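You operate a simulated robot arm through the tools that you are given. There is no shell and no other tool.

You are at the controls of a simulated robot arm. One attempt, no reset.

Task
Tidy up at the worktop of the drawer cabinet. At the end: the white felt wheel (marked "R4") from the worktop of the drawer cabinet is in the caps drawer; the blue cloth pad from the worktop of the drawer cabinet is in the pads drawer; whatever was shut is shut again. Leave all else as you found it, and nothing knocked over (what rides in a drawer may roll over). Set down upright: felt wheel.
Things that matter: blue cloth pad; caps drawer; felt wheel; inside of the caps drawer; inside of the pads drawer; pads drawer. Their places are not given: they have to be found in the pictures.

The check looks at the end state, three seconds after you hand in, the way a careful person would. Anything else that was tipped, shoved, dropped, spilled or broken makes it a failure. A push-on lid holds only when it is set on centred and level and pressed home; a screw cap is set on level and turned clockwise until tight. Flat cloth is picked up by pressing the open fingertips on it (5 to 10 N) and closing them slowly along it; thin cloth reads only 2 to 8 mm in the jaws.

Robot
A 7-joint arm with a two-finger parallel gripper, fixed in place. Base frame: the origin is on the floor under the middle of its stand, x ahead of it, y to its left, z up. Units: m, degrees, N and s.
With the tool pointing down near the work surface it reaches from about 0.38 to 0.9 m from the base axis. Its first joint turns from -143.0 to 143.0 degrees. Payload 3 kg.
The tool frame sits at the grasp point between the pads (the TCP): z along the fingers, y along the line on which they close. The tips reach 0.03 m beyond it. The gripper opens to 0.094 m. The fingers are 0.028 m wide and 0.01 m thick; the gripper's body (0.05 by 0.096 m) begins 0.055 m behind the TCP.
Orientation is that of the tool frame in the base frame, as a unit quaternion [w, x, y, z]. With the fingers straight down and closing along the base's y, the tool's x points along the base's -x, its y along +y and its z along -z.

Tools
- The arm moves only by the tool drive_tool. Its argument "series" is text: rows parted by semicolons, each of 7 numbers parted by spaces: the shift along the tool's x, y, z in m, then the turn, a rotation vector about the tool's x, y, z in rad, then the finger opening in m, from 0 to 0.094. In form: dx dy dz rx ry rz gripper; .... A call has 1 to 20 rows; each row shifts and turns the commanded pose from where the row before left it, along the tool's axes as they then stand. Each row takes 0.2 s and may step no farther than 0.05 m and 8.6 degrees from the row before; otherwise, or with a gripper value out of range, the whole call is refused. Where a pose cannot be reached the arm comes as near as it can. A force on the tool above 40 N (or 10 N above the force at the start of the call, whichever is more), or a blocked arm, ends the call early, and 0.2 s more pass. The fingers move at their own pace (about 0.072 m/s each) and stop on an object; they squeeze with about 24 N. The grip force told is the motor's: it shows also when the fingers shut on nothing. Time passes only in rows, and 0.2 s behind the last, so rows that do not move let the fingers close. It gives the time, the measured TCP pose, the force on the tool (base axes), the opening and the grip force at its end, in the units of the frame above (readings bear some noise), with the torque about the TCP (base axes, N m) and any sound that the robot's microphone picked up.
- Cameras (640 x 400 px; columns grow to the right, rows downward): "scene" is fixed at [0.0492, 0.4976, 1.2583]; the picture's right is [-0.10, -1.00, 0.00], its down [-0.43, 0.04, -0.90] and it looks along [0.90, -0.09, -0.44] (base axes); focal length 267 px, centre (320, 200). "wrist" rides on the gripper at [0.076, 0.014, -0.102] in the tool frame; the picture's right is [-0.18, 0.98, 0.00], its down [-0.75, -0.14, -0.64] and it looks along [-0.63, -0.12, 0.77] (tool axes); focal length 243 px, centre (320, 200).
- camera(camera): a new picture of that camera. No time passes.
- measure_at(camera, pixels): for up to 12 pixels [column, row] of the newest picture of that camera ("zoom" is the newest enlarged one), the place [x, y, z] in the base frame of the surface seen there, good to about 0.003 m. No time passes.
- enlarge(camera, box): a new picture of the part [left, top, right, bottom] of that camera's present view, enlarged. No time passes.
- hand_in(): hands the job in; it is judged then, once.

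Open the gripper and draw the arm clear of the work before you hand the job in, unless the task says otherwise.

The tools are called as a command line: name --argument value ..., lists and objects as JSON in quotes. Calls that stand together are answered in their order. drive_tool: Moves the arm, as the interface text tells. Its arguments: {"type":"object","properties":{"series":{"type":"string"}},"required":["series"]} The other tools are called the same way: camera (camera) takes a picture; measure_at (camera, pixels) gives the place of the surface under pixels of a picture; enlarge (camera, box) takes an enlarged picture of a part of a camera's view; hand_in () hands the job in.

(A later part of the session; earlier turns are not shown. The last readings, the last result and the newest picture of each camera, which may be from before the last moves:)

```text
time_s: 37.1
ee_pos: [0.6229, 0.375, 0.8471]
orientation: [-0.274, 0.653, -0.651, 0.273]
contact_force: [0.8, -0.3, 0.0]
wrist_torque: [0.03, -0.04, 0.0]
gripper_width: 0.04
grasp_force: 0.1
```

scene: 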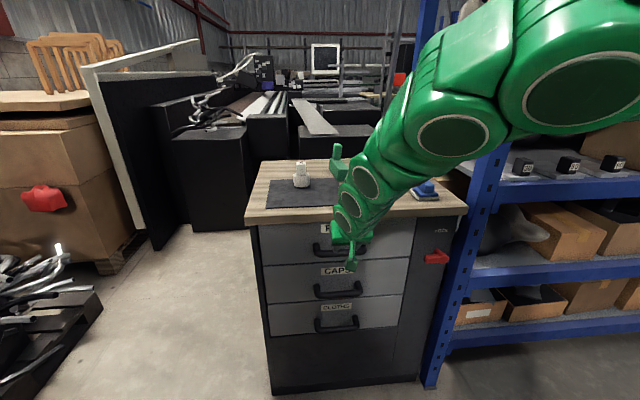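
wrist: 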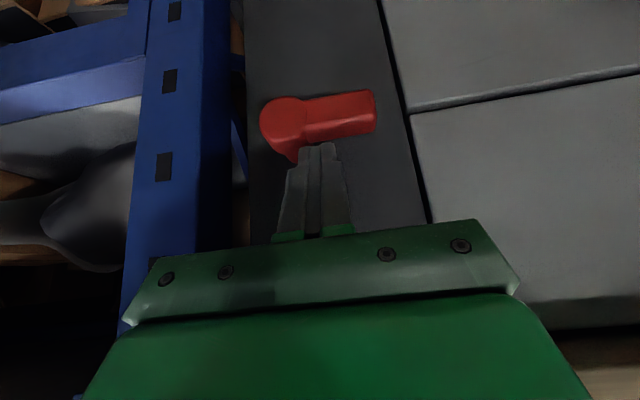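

Now at the right orientation in front of the pads handle. I advance so the bar is centred between the pads and close in steps.

drive_tool --series "0.0005 0.0086 0.02 0 0 0 0.04; 0.0005 0 0.0219 0 0 0 0.04; 0 0 0.0219 0 0 0 0.04; 0 0 0.0218 0 0 0 0.04; 0 0 0 0 0 0 0.03; 0 0 0 0 0 0 0.024; 0 0 0 0 0 0 0.02; 0 0 0 0 0 0 0.016; 0 0 0 0 0 0 0.012"

```text
time_s: 39.1
ee_pos: [0.6784, 0.3745, 0.7797]
orientation: [-0.273, 0.654, -0.651, 0.271]
contact_force: [-13.1, -3.6, -14.0]
wrist_torque: [-0.08, 0.2, -0.1]
gripper_width: 0.0228
grasp_force: 9.9
```

The grip holds the bar at 22.8 mm. I pull straight back in small steps.

drive_tool --series "0 0 0 0 0 0 0; 0 0.0028 -0.00286 0 0 0 0; 0 0.0028 -0.00286 0 0 0 0; 0 0.0042 -0.00428 0 0 0 0; 0 0.0042 -0.00428 0 0 0 0; 0 0.0042 -0.00428 0 0 0 0; 0 0.0042 -0.00428 0 0 0 0"

camera --camera "scene"

```text
time_s: 40.0
ee_pos: [0.6691, 0.3743, 0.7784]
orientation: [-0.273, 0.654, -0.652, 0.271]
contact_force: [0.1, 0.9, -15.0]
wrist_torque: [-0.55, 0.1, -0.67]
gripper_width: 0.0216
grasp_force: 44.7
stopped in row 4: the force on the tool passed its limit at 42 N (the readings are from after the stop); the commanded pose is now the measured one
```

```text
taken
```

scene: 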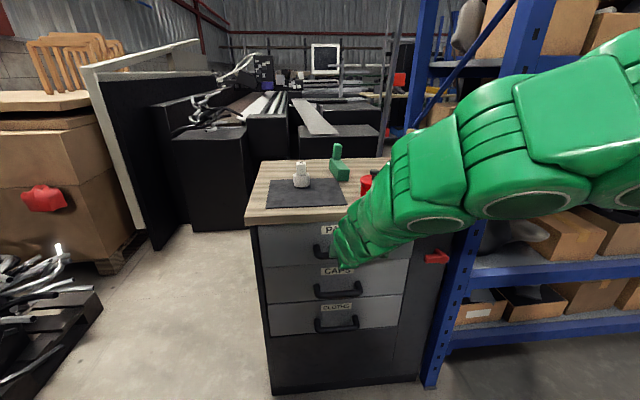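

The pull stopped at 42 N after about 9 mm. I check in close-up whether the drawer front itself moved.

enlarge --camera "scene" --box '[256, 200, 352, 260]'

measure_at --camera "zoom" --pixels '[[100, 200], [200, 200], [300, 200], [250, 250], [440, 180], [100, 330], [390, 290], [60, 250]]'

enlarge --camera "wrist" --box '[160, 0, 480, 200]'

```text
6.67 times, centred on (304, 230) of scene
```

zoom: 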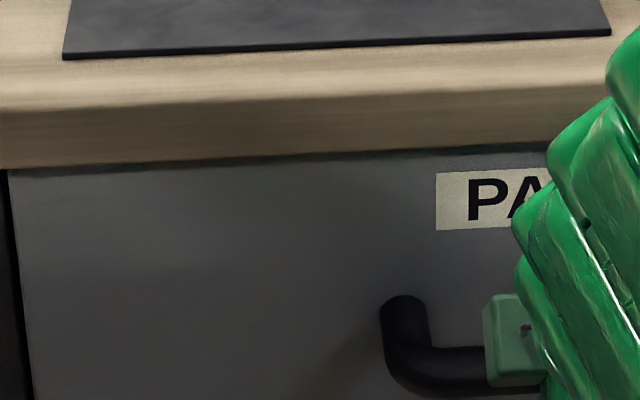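

```text
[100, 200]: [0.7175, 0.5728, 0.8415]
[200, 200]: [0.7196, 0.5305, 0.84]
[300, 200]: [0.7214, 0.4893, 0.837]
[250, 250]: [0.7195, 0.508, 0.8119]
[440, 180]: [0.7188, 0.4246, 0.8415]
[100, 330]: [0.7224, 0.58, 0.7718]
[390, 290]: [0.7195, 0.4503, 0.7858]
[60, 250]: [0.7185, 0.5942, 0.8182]
```

```text
2.00 times, centred on (320, 100) of wrist
```

zoom: 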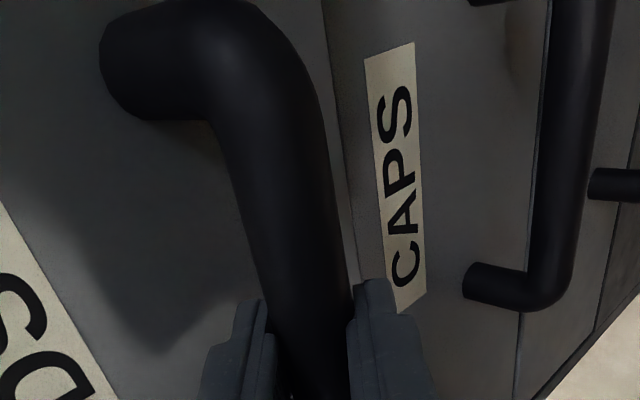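

The drawer front has come out 10 mm (face now at x≈0.7195), so it does slide. I go on pulling with smaller steps.

drive_tool --series "0 0 0 0 0 0 0; 0 0.0014 -0.0014 0 0 0 0; 0 0.0021 -0.0021 0 0 0 0; 0 0.0021 -0.0021 0 0 0 0; 0 0.0021 -0.0021 0 0 0 0; 0 0.0021 -0.0021 0 0 0 0; 0 0.0021 -0.0021 0 0 0 0; 0 0.0021 -0.0021 0 0 0 0; 0 0.0021 -0.0021 0 0 0 0; 0 0.0021 -0.0021 0 0 0 0"

```text
time_s: 42.2
ee_pos: [0.6437, 0.3749, 0.7784]
orientation: [-0.274, 0.654, -0.651, 0.271]
contact_force: [2.2, -3.6, -21.8]
wrist_torque: [0.18, 0.19, -0.14]
gripper_width: 0.0216
grasp_force: 44.6
```

The drawer slides now; the force is mostly vertical (−22 N), so I let the tool sink slightly while pulling on.

drive_tool --series "0 0.0035 -0.0021 0 0 0 0; 0 0.0035 -0.0025 0 0 0 0; 0 0.0035 -0.0030 0 0 0 0; 0 0.0042 -0.0043 0 0 0 0; 0 0.0042 -0.0043 0 0 0 0; 0 0.0042 -0.0043 0 0 0 0; 0 0.0042 -0.0043 0 0 0 0; 0 0.0042 -0.0043 0 0 0 0"

```text
time_s: 43.2
ee_pos: [0.6252, 0.3737, 0.779]
orientation: [-0.276, 0.652, -0.651, 0.272]
contact_force: [1.4, 3.4, 5.1]
wrist_torque: [-0.47, -0.1, -0.42]
gripper_width: 0.0218
grasp_force: 45.1
stopped in row 5: the force on the tool passed its limit at 42 N (the readings are from after the stop); the commanded pose is now the measured one
```

Faster pulling trips the limit, so the drawer is damped; I keep on at about 3.5 mm per row.

drive_tool --series "0 0 0 0 0 0 0; 0 0.0018 -0.0018 0 0 0 0; 0 0.0025 -0.0025 0 0 0 0; 0 0.0025 -0.0025 0 0 0 0; 0 0.0025 -0.0025 0 0 0 0; 0 0.0025 -0.0025 0 0 0 0; 0 0.0025 -0.0025 0 0 0 0; 0 0.0025 -0.0025 0 0 0 0; 0 0.0025 -0.0025 0 0 0 0; 0 0.0025 -0.0025 0 0 0 0; 0 0.0025 -0.0025 0 0 0 0; 0 0.0025 -0.0025 0 0 0 0; 0 0.0025 -0.0025 0 0 0 0; 0 0.0025 -0.0025 0 0 0 0; 0 0.0025 -0.0025 0 0 0 0; 0 0.0025 -0.0025 0 0 0 0; 0 0.0025 -0.0025 0 0 0 0; 0 0.0025 -0.0025 0 0 0 0"

```text
time_s: 46.3
ee_pos: [0.5817, 0.375, 0.7783]
orientation: [-0.276, 0.653, -0.651, 0.272]
contact_force: [-2.3, -0.5, 7.5]
wrist_torque: [-0.28, 0.14, -0.09]
gripper_width: 0.0216
grasp_force: 44.5
stopped in row 15: the force on the tool passed its limit at 42 N (the readings are from after the stop); the commanded pose is now the measured one
```

Opened about 97 mm so far. I look at the scene before pulling on.

camera --camera "scene"

drive_tool --series "0 0 0 0 0 0 0; 0 0.0014 -0.0014 0 0 0 0; 0 0.0021 -0.0021 0 0 0 0; 0 0.0021 -0.0021 0 0 0 0; 0 0.0021 -0.0021 0 0 0 0; 0 0.0021 -0.0021 0 0 0 0; 0 0.0021 -0.0021 0 0 0 0; 0 0.0021 -0.0021 0 0 0 0; 0 0.0021 -0.0021 0 0 0 0; 0 0.0021 -0.0021 0 0 0 0; 0 0.0021 -0.0021 0 0 0 0; 0 0.0021 -0.0021 0 0 0 0; 0 0.0021 -0.0021 0 0 0 0; 0 0.0021 -0.0021 0 0 0 0; 0 0.0021 -0.0021 0 0 0 0; 0 0.0021 -0.0021 0 0 0 0; 0 0.0021 -0.0021 0 0 0 0; 0 0.0021 -0.0021 0 0 0 0; 0 0.0021 -0.0021 0 0 0 0"

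```text
taken
```

scene: 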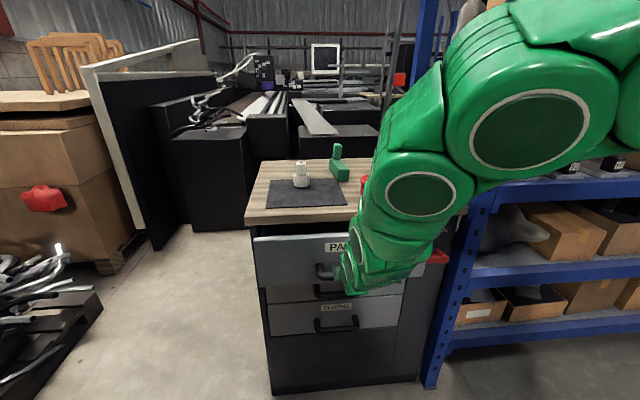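

```text
time_s: 50.3
ee_pos: [0.5291, 0.3751, 0.778]
orientation: [-0.277, 0.653, -0.65, 0.273]
contact_force: [1.3, 18.3, 12.1]
wrist_torque: [-0.2, -0.14, -0.56]
gripper_width: 0.0216
grasp_force: 45.3
```

Opened 150 mm. I relax the sideways force by 1 mm and pull on another ~5 cm.

drive_tool --series "-0.001 0 0 0 0 0 0; 0 0.0014 -0.0014 0 0 0 0; 0 0.0021 -0.0021 0 0 0 0; 0 0.0021 -0.0021 0 0 0 0; 0 0.0021 -0.0021 0 0 0 0; 0 0.0021 -0.0021 0 0 0 0; 0 0.0021 -0.0021 0 0 0 0; 0 0.0021 -0.0021 0 0 0 0; 0 0.0021 -0.0021 0 0 0 0; 0 0.0021 -0.0021 0 0 0 0; 0 0.0021 -0.0021 0 0 0 0; 0 0.0021 -0.0021 0 0 0 0; 0 0.0021 -0.0021 0 0 0 0; 0 0.0021 -0.0021 0 0 0 0; 0 0.0021 -0.0021 0 0 0 0; 0 0.0021 -0.0021 0 0 0 0; 0 0.0021 -0.0021 0 0 0 0; 0 0.0021 -0.0021 0 0 0 0"

camera --camera "scene"

```text
time_s: 51.2
ee_pos: [0.5227, 0.3743, 0.7784]
orientation: [-0.277, 0.652, -0.651, 0.272]
contact_force: [0.4, -6.1, 6.9]
wrist_torque: [-0.24, 0.09, 0.33]
gripper_width: 0.0218
grasp_force: 44.9
stopped in row 4: the force on the tool passed its limit at 41 N (the readings are from after the stop); the commanded pose is now the measured one
```

```text
taken
```

scene: 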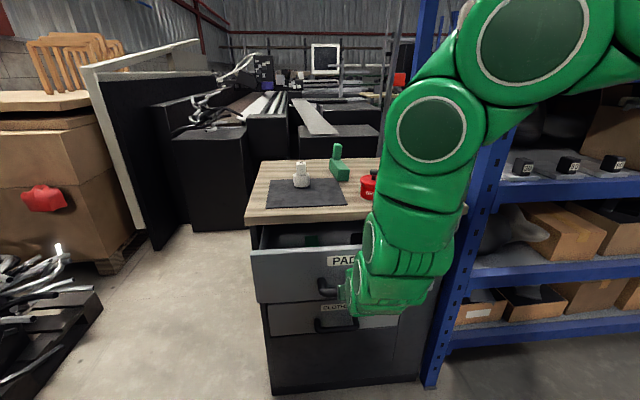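

The inside starts to show near (300,240). I continue pulling slowly.

drive_tool --series "0 0 0 0 0 0 0; 0 0.0010 -0.0010 0 0 0 0; 0 0.0018 -0.0018 0 0 0 0; 0 0.0018 -0.0018 0 0 0 0; 0 0.0018 -0.0018 0 0 0 0; 0 0.0018 -0.0018 0 0 0 0; 0 0.0018 -0.0018 0 0 0 0; 0 0.0018 -0.0018 0 0 0 0; 0 0.0018 -0.0018 0 0 0 0; 0 0.0018 -0.0018 0 0 0 0; 0 0.0018 -0.0018 0 0 0 0; 0 0.0018 -0.0018 0 0 0 0; 0 0.0018 -0.0018 0 0 0 0; 0 0.0018 -0.0018 0 0 0 0; 0 0.0018 -0.0018 0 0 0 0; 0 0.0018 -0.0018 0 0 0 0; 0 0.0018 -0.0018 0 0 0 0; 0 0.0018 -0.0018 0 0 0 0; 0 0.0018 -0.0018 0 0 0 0; 0 0.0018 -0.0018 0 0 0 0"

```text
time_s: 54.2
ee_pos: [0.4931, 0.3746, 0.7781]
orientation: [-0.276, 0.652, -0.651, 0.274]
contact_force: [-2.1, -4.8, 18.5]
wrist_torque: [-0.01, -0.12, 0.36]
gripper_width: 0.0217
grasp_force: 45.0
stopped in row 15: the force on the tool passed its limit at 41 N (the readings are from after the stop); the commanded pose is now the measured one
```

The drawer is out 186 mm, leaving about 14 cm of clear inside ahead of the worktop edge. I release the bar and back off along the tool axis.

drive_tool --series "0 -0.0007 -0.0007 0 0 0 0.03; 0 0 0 0 0 0 0.044; 0 0 0 0 0 0 0.044; 0 0 -0.02 0 0 0 0.044; 0 0 -0.03 0 0 0 0.044; 0 0 -0.03 0 0 0 0.044; 0 0 -0.03 0 0 0 0.044; 0 0 0 0 0 0 0.044"

camera --camera "scene"

camera --camera "wrist"

```text
time_s: 56.0
ee_pos: [0.4137, 0.3733, 0.8538]
orientation: [0.276, -0.652, 0.652, -0.272]
contact_force: [-0.5, -0.7, -0.1]
wrist_torque: [0.0, 0.01, -0.02]
gripper_width: 0.0441
grasp_force: 0.1
```

```text
taken
```

scene: 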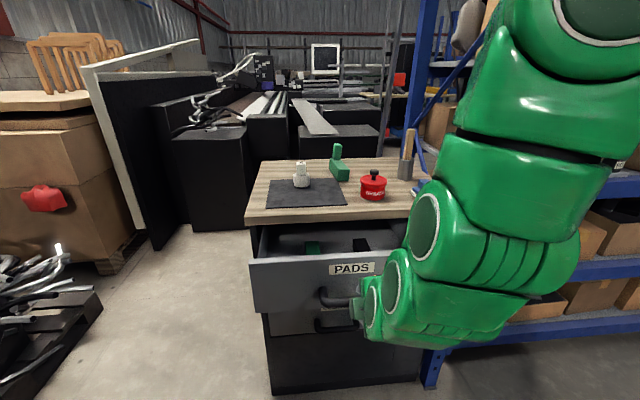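

```text
taken
```

wrist: 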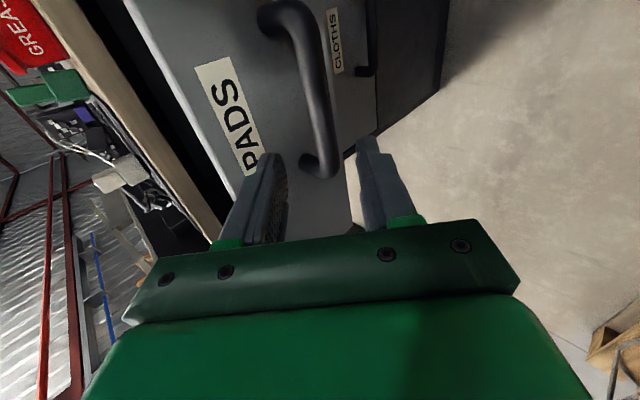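

The pads drawer is open and holds a green item near (312,247) and a black one near (360,243). I straighten the tool back to the plain downward orientation.

drive_tool --series "0 0 0 -0.1327 0 0 0.06; 0 0 0 -0.1327 0 0 0.06; 0 0 0 -0.1327 0 0 0.06; 0 0 0 -0.1327 0 0 0.06; 0 0 0 -0.1327 0 0 0.06; 0 0 0 -0.1327 0 0 0.06; 0 0 -0.04 0 0 0.1428 0.06; 0 0 -0.04 0 0 0.1428 0.06; 0 0 -0.04 0 0 0.1428 0.06; 0 0 -0.04 0 0 0.1428 0.06; 0 0 -0.04 0 0 0.1428 0.06; 0 0 -0.04 0 0 0.1428 0.06; 0 0 -0.02 0 0 0.1428 0.06; 0 0 0 0 0 0.1428 0.06; 0 0 0 0 0 0.1428 0.06; 0 0 0 0 0 0.1428 0.06; 0 0 0 0 0 0.1428 0.06"

camera --camera "scene"

camera --camera "wrist"

```text
time_s: 59.6
ee_pos: [0.4125, 0.3723, 1.1151]
orientation: [0.001, 0.0, 1.0, 0.002]
contact_force: [-0.4, -0.5, -0.1]
wrist_torque: [0.01, -0.01, 0.01]
gripper_width: 0.0603
grasp_force: 0.1
```

```text
taken
```

scene: 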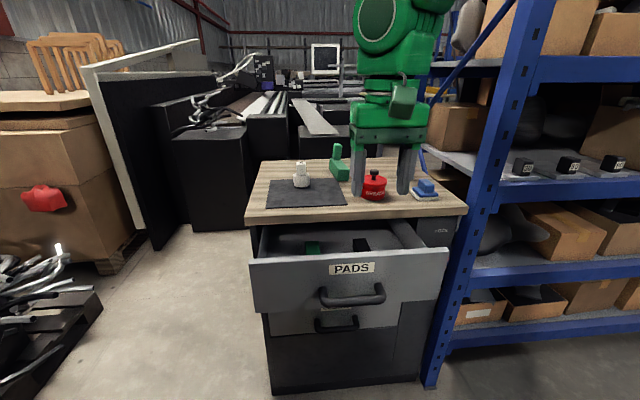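

```text
taken
```

wrist: 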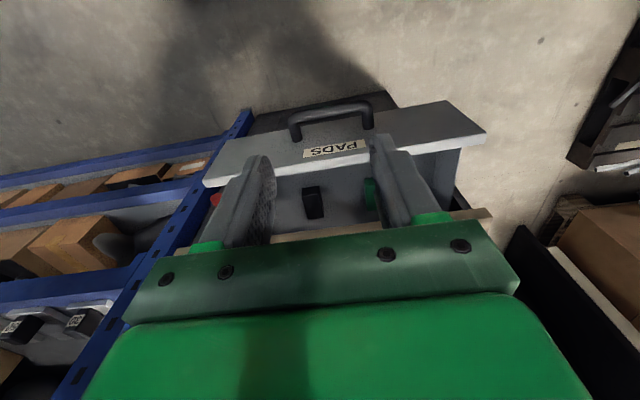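

Both pictures show the drawer's inside. I enlarge it and measure the floor, walls and the items in it.

enlarge --camera "scene" --box '[240, 200, 464, 340]'

measure_at --camera "zoom" --pixels '[[120, 130], [200, 125], [215, 140], [280, 130], [345, 125], [350, 145], [420, 110], [440, 110], [480, 130], [150, 170], [300, 195], [480, 120]]'

enlarge --camera "wrist" --box '[180, 90, 500, 260]'

measure_at --camera "wrist" --pixels '[[313, 200], [313, 188], [370, 195], [290, 200], [340, 200], [340, 185], [290, 180], [350, 225], [300, 160], [440, 160], [340, 215], [330, 205]]'

```text
2.86 times, centred on (352, 270) of scene
```

zoom: 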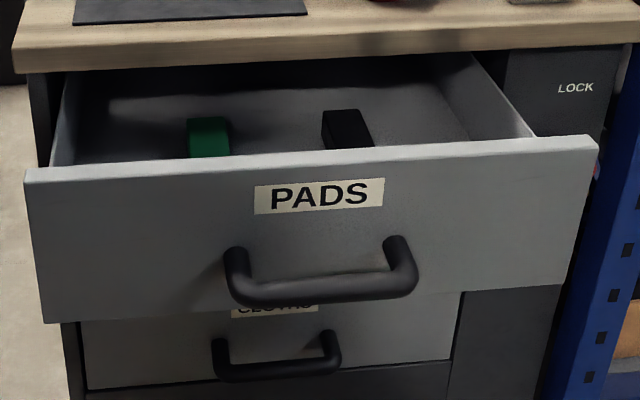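

```text
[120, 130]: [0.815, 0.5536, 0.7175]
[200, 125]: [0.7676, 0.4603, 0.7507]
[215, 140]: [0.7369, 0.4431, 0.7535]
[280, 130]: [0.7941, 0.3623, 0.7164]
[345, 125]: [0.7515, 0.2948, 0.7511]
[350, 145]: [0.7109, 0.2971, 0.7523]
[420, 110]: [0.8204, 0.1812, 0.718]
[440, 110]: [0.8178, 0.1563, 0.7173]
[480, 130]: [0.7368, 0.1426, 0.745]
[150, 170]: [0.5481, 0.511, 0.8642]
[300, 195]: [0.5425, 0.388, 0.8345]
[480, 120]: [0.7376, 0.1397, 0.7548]
```

```text
2.00 times, centred on (340, 175) of wrist
```

zoom: 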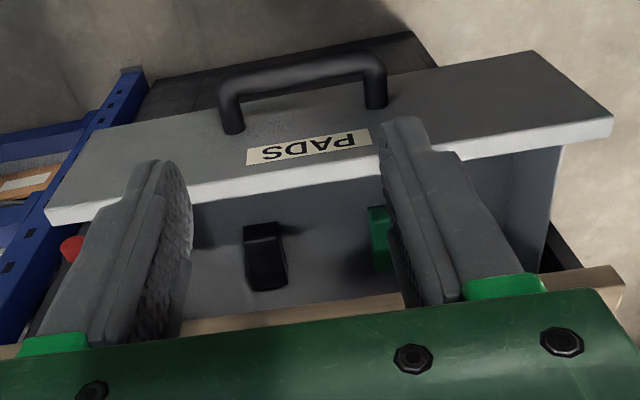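

```text
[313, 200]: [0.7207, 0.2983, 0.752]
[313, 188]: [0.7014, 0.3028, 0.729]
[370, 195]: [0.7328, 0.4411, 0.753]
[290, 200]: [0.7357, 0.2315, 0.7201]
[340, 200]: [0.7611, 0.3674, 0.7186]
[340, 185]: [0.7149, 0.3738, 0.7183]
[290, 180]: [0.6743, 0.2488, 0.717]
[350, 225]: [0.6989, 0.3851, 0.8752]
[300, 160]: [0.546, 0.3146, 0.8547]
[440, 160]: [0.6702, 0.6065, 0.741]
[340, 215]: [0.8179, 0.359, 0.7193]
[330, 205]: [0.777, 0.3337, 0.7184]
```

The drawer floor is z≈0.718 with free space in front of the two items (they sit at x≥0.70). Next I fly over to the blue pad to look at its grip from above.

drive_tool --series "-0.0334 -0.034 0.002 0 0 0 0.06; -0.0334 -0.034 0.002 0 0 0 0.06; -0.0334 -0.034 0.002 0 0 0 0.06; -0.0334 -0.034 0.002 0 0 0 0.06; -0.0334 -0.034 0.002 0 0 0 0.06; -0.0334 -0.034 0.002 0 0 0 0.06; -0.0334 -0.034 0.002 0 0 0 0.06; -0.0334 -0.034 0.002 0 0 0 0.06; 0 0 0 0 0 0 0.06"

camera --camera "wrist"

camera --camera "scene"

```text
time_s: 61.6
ee_pos: [0.6804, 0.1045, 1.094]
orientation: [0.001, 0.0, 1.0, 0.001]
contact_force: [-0.3, 0.7, -0.4]
wrist_torque: [-0.02, -0.01, -0.02]
gripper_width: 0.0598
grasp_force: 0.1
```

```text
taken
```

wrist: 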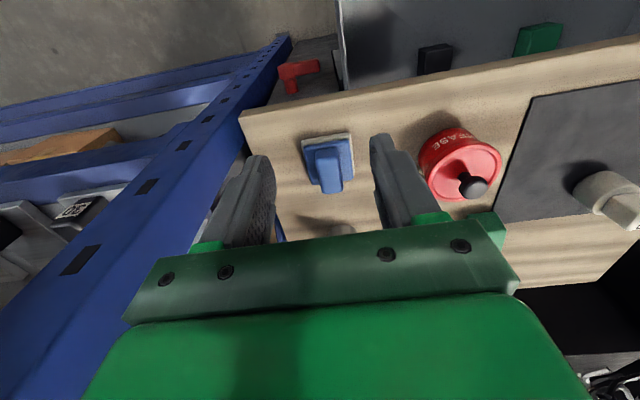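

```text
taken
```

scene: 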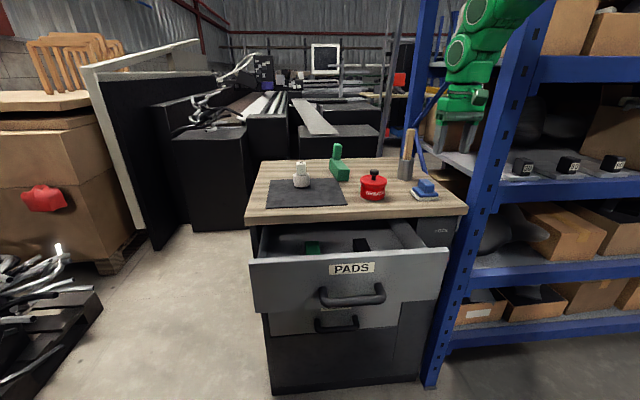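

The pad lies at about (328,160) in the wrist picture between the finger lines. I enlarge and measure its grip.

enlarge --camera "wrist" --box '[280, 110, 376, 210]'

measure_at --camera "zoom" --pixels '[[225, 150], [365, 150], [255, 310], [400, 310], [300, 230], [230, 190], [380, 190], [150, 130], [480, 130], [170, 250], [480, 250], [300, 170]]'

```text
4.00 times, centred on (328, 160) of wrist
```

zoom: 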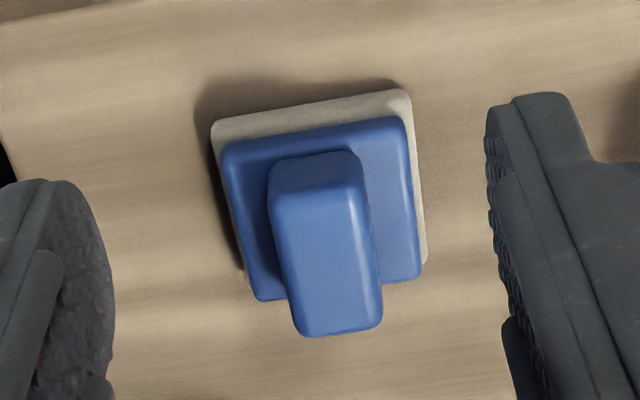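

```text
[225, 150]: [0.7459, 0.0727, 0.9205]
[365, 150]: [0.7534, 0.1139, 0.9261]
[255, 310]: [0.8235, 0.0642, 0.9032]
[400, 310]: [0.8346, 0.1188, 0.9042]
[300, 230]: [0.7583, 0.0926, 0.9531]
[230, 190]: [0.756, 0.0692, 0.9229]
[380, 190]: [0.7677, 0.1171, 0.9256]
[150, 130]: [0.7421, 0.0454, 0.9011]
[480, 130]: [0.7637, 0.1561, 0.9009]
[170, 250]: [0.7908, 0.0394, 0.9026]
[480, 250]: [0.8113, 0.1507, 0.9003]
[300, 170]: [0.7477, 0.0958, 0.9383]
```

The grip block is long in x and narrow in y, slightly yawed. I measure its top-face corners.

measure_at --camera "zoom" --pixels '[[285, 222], [360, 215], [305, 318], [372, 312], [330, 270], [325, 222], [338, 318], [280, 250], [370, 250]]'

```text
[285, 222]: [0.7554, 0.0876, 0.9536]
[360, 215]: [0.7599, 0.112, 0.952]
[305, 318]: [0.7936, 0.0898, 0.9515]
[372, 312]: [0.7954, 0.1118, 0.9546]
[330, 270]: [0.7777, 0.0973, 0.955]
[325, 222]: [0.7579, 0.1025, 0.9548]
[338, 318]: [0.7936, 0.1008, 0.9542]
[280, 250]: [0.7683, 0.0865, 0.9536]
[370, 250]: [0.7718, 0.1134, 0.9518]
```

Grip centre is (0.776, 0.0995), top z≈0.954, about 26 mm wide in y. I descend over it in two stages.

drive_tool --series "-0.02365 -0.00125 0.0235 0 0 0 0.06; -0.02365 -0.00125 0.0235 0 0 0 0.06; -0.02365 -0.00125 0.0235 0 0 0 0.06; -0.02365 -0.00125 0.0235 0 0 0 0.06; 0 0 0 0 0 0 0.06"

camera --camera "scene"

camera --camera "wrist"

```text
time_s: 62.8
ee_pos: [0.7766, 0.0983, 1.0037]
orientation: [0.001, -0.001, 1.0, 0.002]
contact_force: [-0.9, 0.2, 0.3]
wrist_torque: [-0.01, -0.01, 0.01]
gripper_width: 0.0598
grasp_force: 0.0
```

```text
taken
```

scene: 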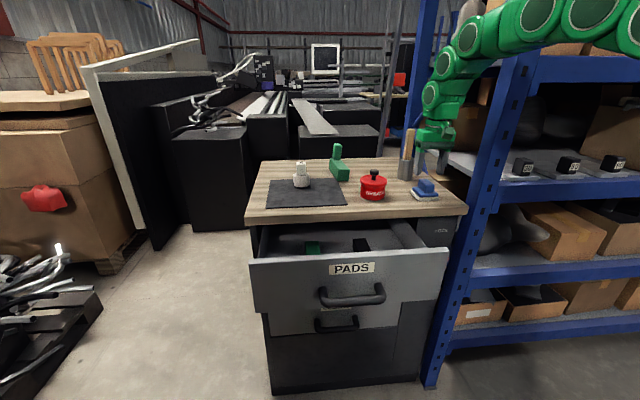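

```text
taken
```

wrist: 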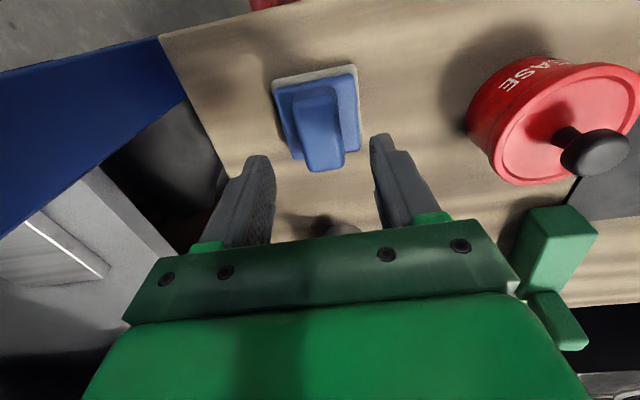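

The pad's grip is centred between the fingers. I go down to TCP z≈0.962 and close on it.

drive_tool --series "0 0.0005 0.0139 0 0 0 0.06; 0 0.0005 0.0139 0 0 0 0.06; 0 0 0.0139 0 0 0 0.06; 0 0 0 0 0 0 0.045; 0 0 0 0 0 0 0.035; 0 0 0 0 0 0 0.025; 0 0 0 0 0 0 0.015; 0 0 0 0 0 0 0.01; 0 0 0 0 0 0 0.01"

```text
time_s: 64.8
ee_pos: [0.7747, 0.0985, 0.9631]
orientation: [0.001, -0.002, 1.0, 0.003]
contact_force: [1.0, -0.3, 0.1]
wrist_torque: [0.01, 0.0, 0.01]
gripper_width: 0.029
grasp_force: 24.0
```

The pad's grip is held at 29 mm with 24 N. I lift it straight up and check.

drive_tool --series "0 0 -0.01 0 0 0 0.01; 0 0 -0.02 0 0 0 0.01; 0 0 -0.035 0 0 0 0.01; 0 0 -0.035 0 0 0 0.01; 0 0 -0.035 0 0 0 0.01; 0.04 0 0 0 0 0 0.01; 0.04 0 0 0 0 0 0.01; 0.04 0 0 0 0 0 0.01; 0.03 0 0 0 0 0 0.01; 0 0 0 0 0 0 0.01"

camera --camera "wrist"

camera --camera "scene"

```text
time_s: 67.0
ee_pos: [0.6271, 0.0967, 1.0969]
orientation: [0.001, -0.001, 1.0, 0.003]
contact_force: [0.6, 0.5, 0.1]
wrist_torque: [0.01, 0.05, -0.02]
gripper_width: 0.0291
grasp_force: 24.2
```

```text
taken
```

wrist: 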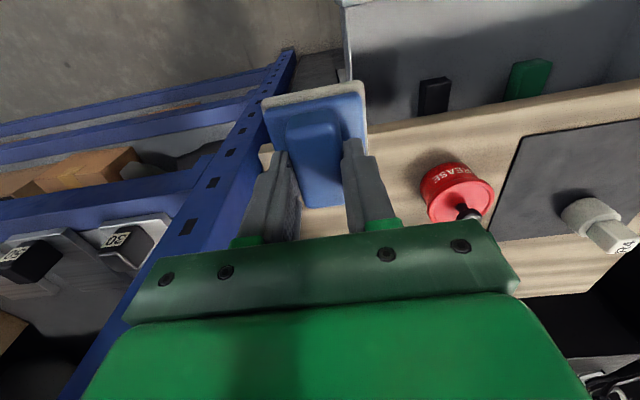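

```text
taken
```

scene: 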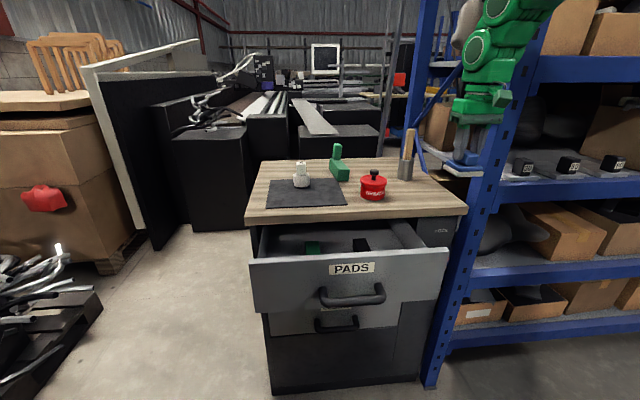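

The pad hangs level in the jaws. I carry it over the open drawer at y≈0.375 and roll the tool −90° so the camera arm clears the drawer front.

drive_tool --series "0 0.0464 0 0 0 0 0.01; 0 0.0464 0 0 0 0 0.01; 0 0.0464 0 0 0 0 0.01; 0 0.0464 0 0 0 0 0.01; 0 0.0464 0 0 0 0 0.01; 0 0.0464 0 0 0 0 0.01; 0 0 0 0 0 -0.1428 0.01; 0 0 0 0 0 -0.1428 0.01; 0 0 0 0 0 -0.1428 0.01; 0 0 0 0 0 -0.1428 0.01; 0 0 0 0 0 -0.1428 0.01; 0 0 0 0 0 -0.1428 0.01; 0 0 0 0 0 -0.1428 0.01; 0 0 0 0 0 -0.1428 0.01; 0 0 0 0 0 -0.1428 0.01; 0 0 0 0 0 -0.1428 0.01; 0 0 0 0 0 -0.1428 0.01; 0 0 0 0 0 0 0.01"

camera --camera "wrist"

camera --camera "scene"

```text
time_s: 70.8
ee_pos: [0.6243, 0.3761, 1.0994]
orientation: [-0.002, 0.709, -0.706, 0.0]
contact_force: [0.1, 0.0, -0.2]
wrist_torque: [-0.02, 0.03, -0.03]
gripper_width: 0.0291
grasp_force: 24.5
```

```text
taken
```

wrist: 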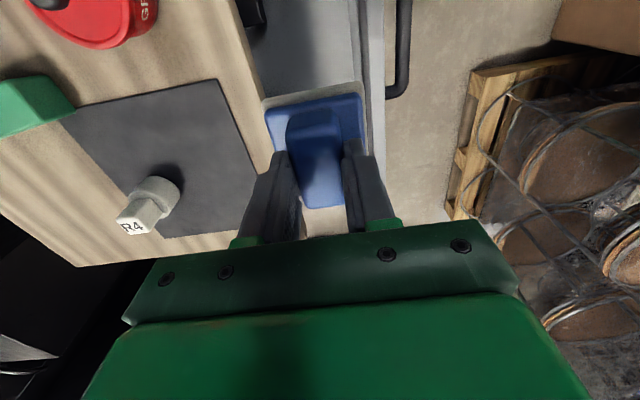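

```text
taken
```

scene: 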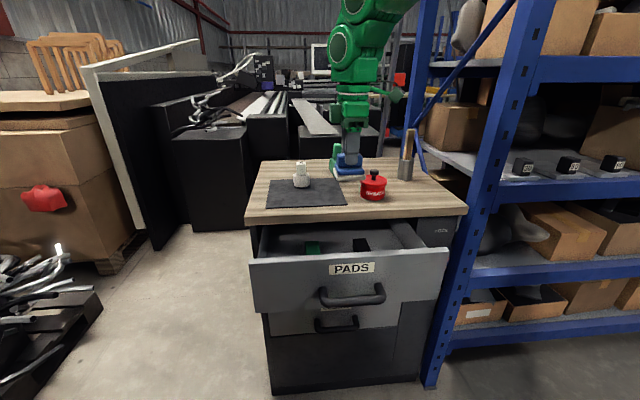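

I check the drawer-front edge and the clear floor below from this view before lowering.

measure_at --camera "wrist" --pixels '[[364, 40], [372, 40], [380, 40], [356, 40], [340, 40], [300, 40], [255, 25], [260, 60], [300, 80], [385, 100], [255, 100]]'

```text
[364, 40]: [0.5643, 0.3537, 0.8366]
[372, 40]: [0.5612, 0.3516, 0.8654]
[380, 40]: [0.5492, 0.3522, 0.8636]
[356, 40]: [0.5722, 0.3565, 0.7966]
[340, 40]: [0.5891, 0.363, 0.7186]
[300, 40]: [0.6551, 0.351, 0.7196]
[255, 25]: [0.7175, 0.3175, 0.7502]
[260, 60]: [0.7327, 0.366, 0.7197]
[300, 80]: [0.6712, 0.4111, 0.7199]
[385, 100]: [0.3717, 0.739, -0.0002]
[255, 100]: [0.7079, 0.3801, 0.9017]
```

Clear floor between x 0.565 and 0.70 at z≈0.719. I lower the pad to just above the floor, then slowly the last bit.

drive_tool --series "0 -0.004 0.04 0 0 0 0.01; 0 0 0.04 0 0 0 0.01; 0 0 0.04 0 0 0 0.01; 0 0 0.04 0 0 0 0.01; 0 0 0.04 0 0 0 0.01; 0 0 0.04 0 0 0 0.01; 0 0 0.04 0 0 0 0.01; 0 0 0.02 0 0 0 0.01; 0 0 0.008 0 0 0 0.01; 0 0 0.005 0 0 0 0.01; 0 0 0.004 0 0 0 0.01; 0 0 0 0 0 0 0.01"

camera --camera "scene"

camera --camera "wrist"

```text
time_s: 73.4
ee_pos: [0.6298, 0.3783, 0.7826]
orientation: [-0.003, 0.708, -0.706, -0.001]
contact_force: [-0.5, -0.2, -0.3]
wrist_torque: [0.0, -0.02, 0.02]
gripper_width: 0.0291
grasp_force: 23.9
```

```text
taken
```

scene: 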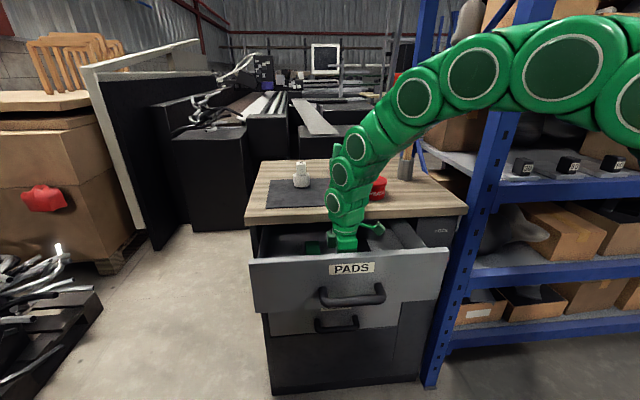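

```text
taken
```

wrist: 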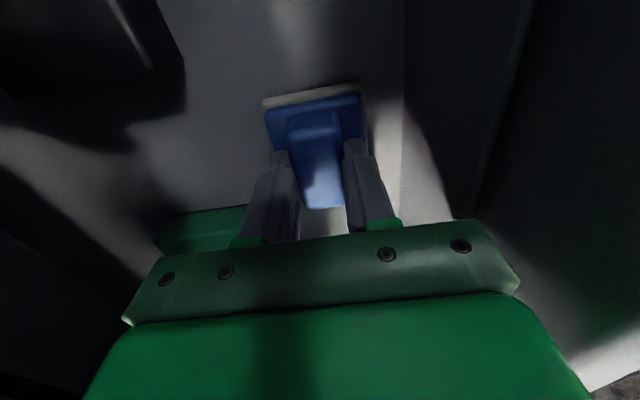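

The pad is just above the floor with no contact yet. I lower in 1.5 mm steps until it touches.

drive_tool --series "0 0 0.0015 0 0 0 0.01; 0 0 0.0015 0 0 0 0.01; 0 0 0 0 0 0 0.01"

```text
time_s: 74.2
ee_pos: [0.6293, 0.3774, 0.78]
orientation: [-0.003, 0.708, -0.707, 0.0]
contact_force: [-0.1, 1.7, 17.3]
wrist_torque: [-0.27, 0.16, 0.03]
gripper_width: 0.0293
grasp_force: 24.4
```

Contact (17 N). I ease up half a millimetre, open the fingers a little and rise straight up.

drive_tool --series "0 0 -0.0007 0 0 0 0.029; 0 0 0 0 0 0 0.035; 0 0 0 0 0 0 0.045; 0 0 0 0 0 0 0.05; 0 0 -0.015 0 0 0 0.05; 0 0 -0.03 0 0 0 0.05; 0 0 -0.04 0 0 0 0.05; 0 0 -0.04 0 0 0 0.05; 0 0 -0.04 0 0 0 0.05; 0 0 -0.04 0 0 0 0.05; 0 0 0 0 0 0 0.05"

camera --camera "scene"

camera --camera "wrist"

```text
time_s: 76.6
ee_pos: [0.629, 0.377, 0.9839]
orientation: [-0.002, 0.708, -0.706, 0.0]
contact_force: [-0.2, -0.4, -0.6]
wrist_torque: [-0.04, 0.0, 0.01]
gripper_width: 0.0502
grasp_force: 0.1
```

```text
taken
```

scene: 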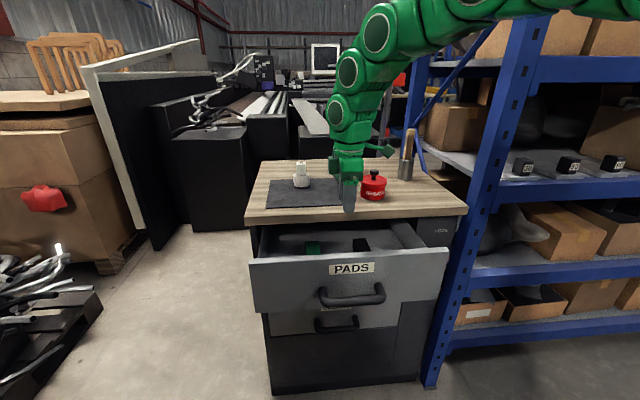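

```text
taken
```

wrist: 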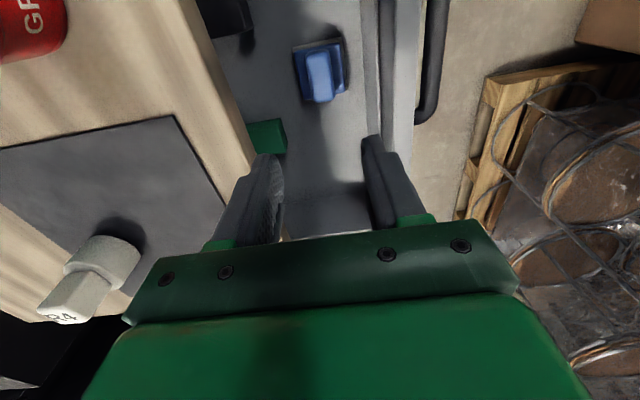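

The blue pad stands in the pads drawer near (0.63, 0.377). Now I go back to the handle (bar now at x≈0.50) to push the drawer shut, tilting again to 45°.

drive_tool --series "0 0.04 0 0 0 0 0.044; 0 0.04 0 0 0 0 0.044; 0 0.04 0 0 0 0 0.044; 0 0.04 0 0 0 0 0.044; 0 0.04 0 0 0 0 0.044; 0 0.0 0.04 0 0 0 0.044; 0 0 0.04 0 0 0 0.044; 0 0 0.044 0 0 0 0.044; 0 0 0 0.1317 0 0 0.044; 0 0 0 0.1317 0 0 0.044; 0 0 0 0.1317 0 0 0.044; 0 0 0 0.1317 0 0 0.044; 0 0 0 0.1317 0 0 0.044; 0 0 0 0.1317 0 0 0.044; 0 0 0 0 0 0 0.044"

enlarge --camera "wrist" --box '[160, 0, 480, 200]'

```text
time_s: 79.8
ee_pos: [0.4345, 0.3651, 0.8506]
orientation: [0.263, -0.644, 0.666, -0.271]
contact_force: [0.0, -0.3, -0.3]
wrist_torque: [0.0, 0.01, 0.0]
gripper_width: 0.044
grasp_force: 0.2
```

```text
2.00 times, centred on (320, 100) of wrist
```

zoom: 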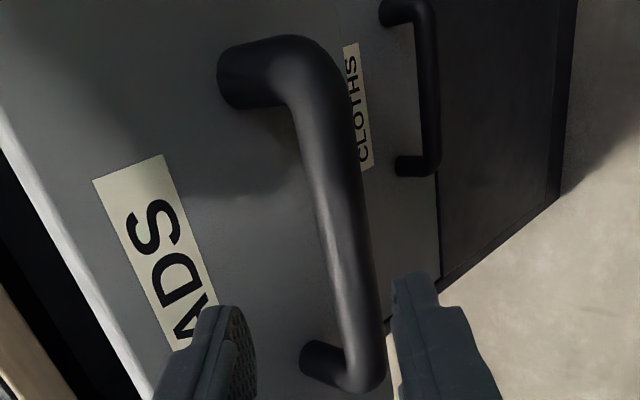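

The pose reads slightly off; I wait a moment to see whether it settles.

drive_tool --series "0 0 0 0 0 0 0.044; 0 0 0 0 0 0 0.044"

enlarge --camera "wrist" --box '[160, 0, 480, 200]'

measure_at --camera "zoom" --pixels '[[310, 150], [325, 150], [340, 150], [320, 220], [335, 220], [355, 220], [345, 300], [360, 300], [375, 300], [250, 80], [325, 360]]'

```text
time_s: 80.4
ee_pos: [0.4369, 0.3652, 0.852]
orientation: [0.262, -0.644, 0.665, -0.273]
contact_force: [0.4, 0.1, -0.3]
wrist_torque: [-0.01, 0.03, -0.01]
gripper_width: 0.0442
grasp_force: 0.0
```

```text
2.00 times, centred on (320, 100) of wrist
```

zoom: 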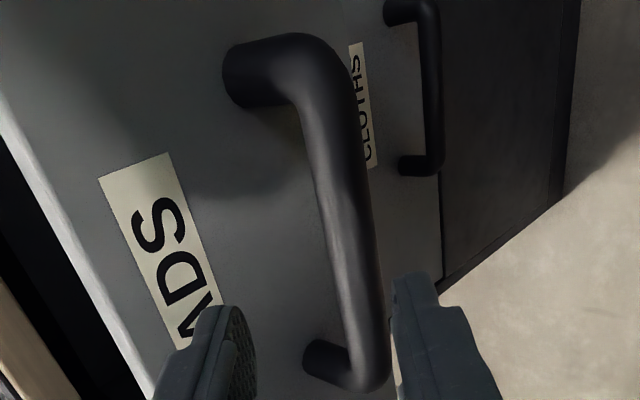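

```text
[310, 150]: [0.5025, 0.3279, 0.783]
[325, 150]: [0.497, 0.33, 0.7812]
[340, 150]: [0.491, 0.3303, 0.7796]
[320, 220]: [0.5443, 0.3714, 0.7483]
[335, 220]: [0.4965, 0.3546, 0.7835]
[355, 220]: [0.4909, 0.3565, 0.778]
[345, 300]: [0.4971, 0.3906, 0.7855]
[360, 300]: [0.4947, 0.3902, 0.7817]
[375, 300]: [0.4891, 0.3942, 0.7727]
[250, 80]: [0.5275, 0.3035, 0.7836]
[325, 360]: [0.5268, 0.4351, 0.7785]
```

The bar's centre is (0.500, 0.773). I approach most of the way and check the measured pose again.

drive_tool --series "0.001 0.006 0.02 0 0 0 0.044; 0.001 0.0057 0.02 0 0 0 0.044; 0 0 0.02 0 0 0 0.044; 0 0 0 0 0 0 0.044"

enlarge --camera "wrist" --box '[160, 0, 480, 200]'

```text
time_s: 81.4
ee_pos: [0.4653, 0.3757, 0.8116]
orientation: [-0.275, 0.653, -0.651, 0.271]
contact_force: [-0.8, -0.5, 0.1]
wrist_torque: [0.01, 0.02, 0.0]
gripper_width: 0.0438
grasp_force: 0.0
```

```text
2.00 times, centred on (320, 100) of wrist
```

zoom: 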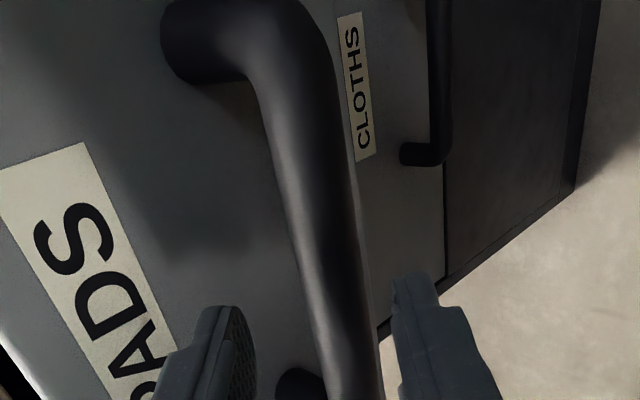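

The pose is accurate again. I advance onto the bar and close in steps.

drive_tool --series "0.0003 0.0016 0.0203 0 0 0 0.044; 0.0003 0.0015 0.0202 0 0 0 0.044; 0 0 0 0 0 0 0.044; 0 0 0 0 0 0 0.034; 0 0 0 0 0 0 0.026; 0 0 0 0 0 0 0.022; 0 0 0 0 0 0 0.018; 0 0 0 0 0 0 0.012; 0 0 0 0 0 0 0.012"

```text
time_s: 83.4
ee_pos: [0.4912, 0.3745, 0.781]
orientation: [0.275, -0.652, 0.653, -0.271]
contact_force: [0.2, -1.0, 1.0]
wrist_torque: [-0.11, 0.02, 0.2]
gripper_width: 0.0217
grasp_force: 44.8
```

Aligned with nearly no force. I push the drawer in along +x at 3.5 mm per row.

drive_tool --series "0 -0.0018 0.0018 0 0 0 0; 0 -0.0025 0.0025 0 0 0 0; 0 -0.0025 0.0025 0 0 0 0; 0 -0.0025 0.0025 0 0 0 0; 0 -0.0025 0.0025 0 0 0 0; 0 -0.0025 0.0025 0 0 0 0; 0 -0.0025 0.0025 0 0 0 0; 0 -0.0025 0.0025 0 0 0 0; 0 -0.0025 0.0025 0 0 0 0; 0 -0.0025 0.0025 0 0 0 0; 0 -0.0025 0.0025 0 0 0 0; 0 -0.0025 0.0025 0 0 0 0; 0 -0.0025 0.0025 0 0 0 0; 0 -0.0025 0.0025 0 0 0 0; 0 -0.0025 0.0025 0 0 0 0; 0 -0.0025 0.0025 0 0 0 0; 0 -0.0025 0.0025 0 0 0 0; 0 -0.0025 0.0025 0 0 0 0; 0 -0.0025 0.0025 0 0 0 0; 0 -0.0025 0.0025 0 0 0 0"

```text
time_s: 87.6
ee_pos: [0.5607, 0.3748, 0.7799]
orientation: [-0.274, 0.653, -0.652, 0.272]
contact_force: [-1.4, 20.0, -10.7]
wrist_torque: [-0.1, 0.2, 0.03]
gripper_width: 0.0215
grasp_force: 44.8
```

Seven centimetres in, smooth. I relax the side force slightly and continue.

drive_tool --series "-0.0008 -0.0018 0.0025 0 0 0 0; 0 -0.0025 0.0025 0 0 0 0; 0 -0.0025 0.0025 0 0 0 0; 0 -0.0025 0.0025 0 0 0 0; 0 -0.0025 0.0025 0 0 0 0; 0 -0.0025 0.0025 0 0 0 0; 0 -0.0025 0.0025 0 0 0 0; 0 -0.0025 0.0025 0 0 0 0; 0 -0.0025 0.0025 0 0 0 0; 0 -0.0025 0.0025 0 0 0 0; 0 -0.0025 0.0025 0 0 0 0; 0 -0.0025 0.0025 0 0 0 0; 0 -0.0025 0.0025 0 0 0 0; 0 -0.0025 0.0025 0 0 0 0; 0 -0.0025 0.0025 0 0 0 0; 0 -0.0025 0.0025 0 0 0 0; 0 -0.0025 0.0025 0 0 0 0; 0 -0.0025 0.0025 0 0 0 0; 0 -0.0025 0.0025 0 0 0 0; 0 -0.0025 0.0025 0 0 0 0"

```text
time_s: 91.8
ee_pos: [0.6313, 0.3752, 0.7798]
orientation: [0.275, -0.651, 0.654, -0.271]
contact_force: [0.3, -35.8, 5.2]
wrist_torque: [-0.51, -0.02, -0.08]
gripper_width: 0.0213
grasp_force: 44.8
```

Fourteen centimetres in; the sideways force swung to −36 N, so I shift half a millimetre the other way and finish the push.

drive_tool --series "0.0006 0 0 0 0 0 0; 0 -0.0021 0.0021 0 0 0 0; 0 -0.0025 0.0025 0 0 0 0; 0 -0.0025 0.0025 0 0 0 0; 0 -0.0025 0.0025 0 0 0 0; 0 -0.0025 0.0025 0 0 0 0; 0 -0.0025 0.0025 0 0 0 0; 0 -0.0025 0.0025 0 0 0 0; 0 -0.0025 0.0025 0 0 0 0; 0 -0.0025 0.0025 0 0 0 0; 0 -0.0025 0.0025 0 0 0 0; 0 -0.0025 0.0025 0 0 0 0; 0 -0.0018 0.0018 0 0 0 0; 0 -0.0018 0.0018 0 0 0 0; 0 -0.0018 0.0018 0 0 0 0; 0 0 0 0 0 0 0"

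camera --camera "scene"

```text
time_s: 95.2
ee_pos: [0.6765, 0.3742, 0.7792]
orientation: [-0.275, 0.653, -0.651, 0.271]
contact_force: [-1.0, 19.3, -37.0]
wrist_torque: [0.03, 0.19, 0.15]
gripper_width: 0.0216
grasp_force: 45.5
```

```text
taken
```

scene: 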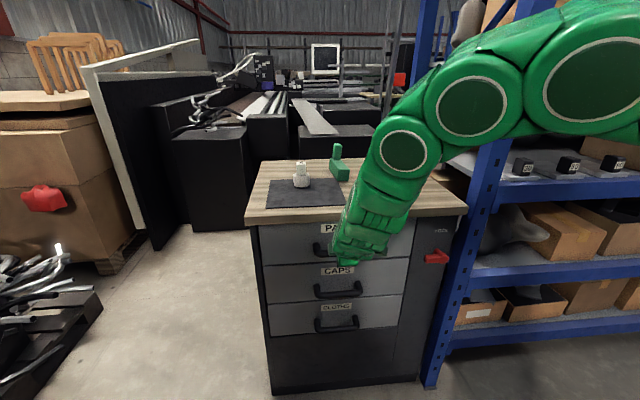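

The front looks flush. I ease the vertical load and press a few millimetres further to be sure it is home.

drive_tool --series "0 0.0006 0.0006 0 0 0 0; 0 -0.0008 0.0008 0 0 0 0; 0 -0.0008 0.0008 0 0 0 0; 0 -0.0008 0.0008 0 0 0 0"

measure_at --camera "scene" --pixels '[[275, 240], [300, 235], [290, 250], [400, 245], [275, 280], [300, 285], [300, 310], [275, 255]]'

```text
time_s: 95.9
ee_pos: [0.6774, 0.3753, 0.7796]
orientation: [0.273, -0.652, 0.653, -0.271]
contact_force: [-8.0, 4.0, 3.6]
wrist_torque: [-0.23, 0.2, -0.12]
gripper_width: 0.0218
grasp_force: 44.8
stopped in row 3: the force on the tool passed its limit at 56 N (the readings are from after the stop); the commanded pose is now the measured one
```

```text
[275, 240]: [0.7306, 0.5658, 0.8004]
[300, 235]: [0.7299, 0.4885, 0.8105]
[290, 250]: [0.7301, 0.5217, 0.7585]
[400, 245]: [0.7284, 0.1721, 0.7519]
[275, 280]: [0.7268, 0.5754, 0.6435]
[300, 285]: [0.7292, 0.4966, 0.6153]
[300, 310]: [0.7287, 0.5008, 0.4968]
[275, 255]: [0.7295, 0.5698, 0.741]
```

The pads drawer face reads x≈0.730, flush and against its stop. I release, back off and move down in front of the caps handle.

drive_tool --series "0 0 0 0 0 0 0.03; 0 0 0 0 0 0 0.044; 0 0 0 0 0 0 0.044; 0 0 -0.03 0 0 0 0.044; 0 0 -0.03 0 0 0 0.044; 0 0 -0.03 0 0 0 0.044; 0 0.0286 0.028 0 0 0 0.044; 0 0.0286 0.028 0 0 0 0.044; 0 0.0286 0.028 0 0 0 0.044; 0 0.0286 0.028 0 0 0 0.044; 0 0 0 0 0 0 0.044"

camera --camera "scene"

enlarge --camera "wrist" --box '[160, 0, 480, 200]'

```text
time_s: 98.3
ee_pos: [0.6133, 0.3791, 0.6825]
orientation: [-0.274, 0.653, -0.652, 0.271]
contact_force: [-0.5, 0.5, -1.0]
wrist_torque: [-0.01, -0.05, 0.01]
gripper_width: 0.0441
grasp_force: 0.0
```

```text
taken
```

scene: 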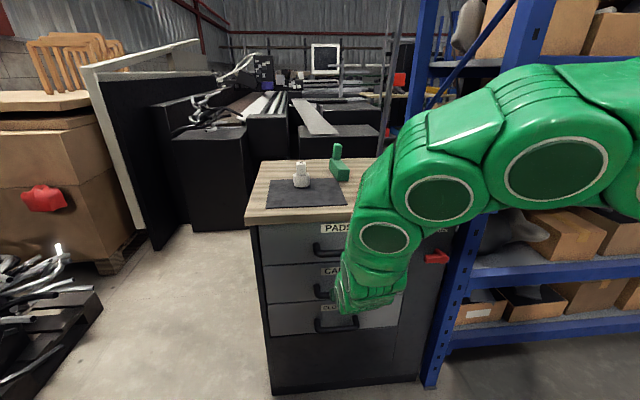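

```text
2.00 times, centred on (320, 100) of wrist
```

zoom: 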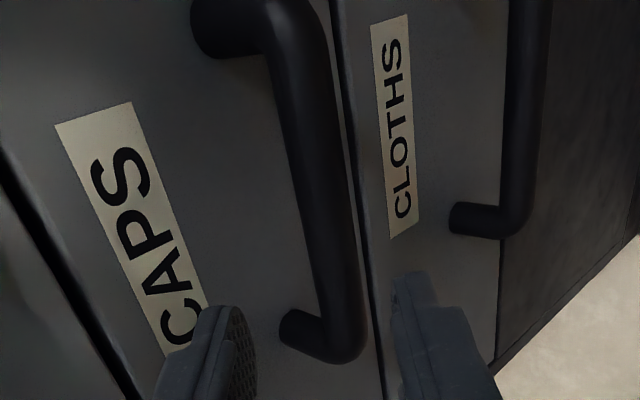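

The caps handle is in front of the fingers. I measure its bar.

measure_at --camera "zoom" --pixels '[[290, 130], [305, 130], [320, 130], [305, 220], [320, 220], [340, 220], [325, 300], [345, 300], [365, 300], [215, 30], [300, 330], [310, 90]]'

```text
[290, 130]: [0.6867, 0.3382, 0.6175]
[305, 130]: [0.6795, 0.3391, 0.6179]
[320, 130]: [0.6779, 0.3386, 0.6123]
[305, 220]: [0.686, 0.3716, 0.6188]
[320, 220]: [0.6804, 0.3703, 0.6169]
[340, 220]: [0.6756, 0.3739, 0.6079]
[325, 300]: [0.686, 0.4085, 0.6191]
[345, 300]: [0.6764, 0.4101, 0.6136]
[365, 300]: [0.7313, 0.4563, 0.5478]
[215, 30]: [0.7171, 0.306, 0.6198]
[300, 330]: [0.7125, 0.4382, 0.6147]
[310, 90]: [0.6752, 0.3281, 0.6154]
```

The caps bar centre is about (0.686, 0.6085). I advance onto it and close in steps.

drive_tool --series "0.001 0.0005 0.0231 0 0 0 0.044; 0.001 0.0005 0.0231 0 0 0 0.044; 0.001 0.0005 0.0231 0 0 0 0.044; 0.001 0.0003 0.0231 0 0 0 0.044; 0 0 0 0 0 0 0.044; 0 0 0 0 0 0 0.034; 0 0 0 0 0 0 0.026; 0 0 0 0 0 0 0.022; 0 0 0 0 0 0 0.018; 0 0 0 0 0 0 0.012; 0 0 0 0 0 0 0.012"

```text
time_s: 100.7
ee_pos: [0.6767, 0.3738, 0.6154]
orientation: [-0.274, 0.654, -0.652, 0.27]
contact_force: [-16.7, 3.9, -16.4]
wrist_torque: [0.09, 0.36, 0.06]
gripper_width: 0.0215
grasp_force: 45.3
```

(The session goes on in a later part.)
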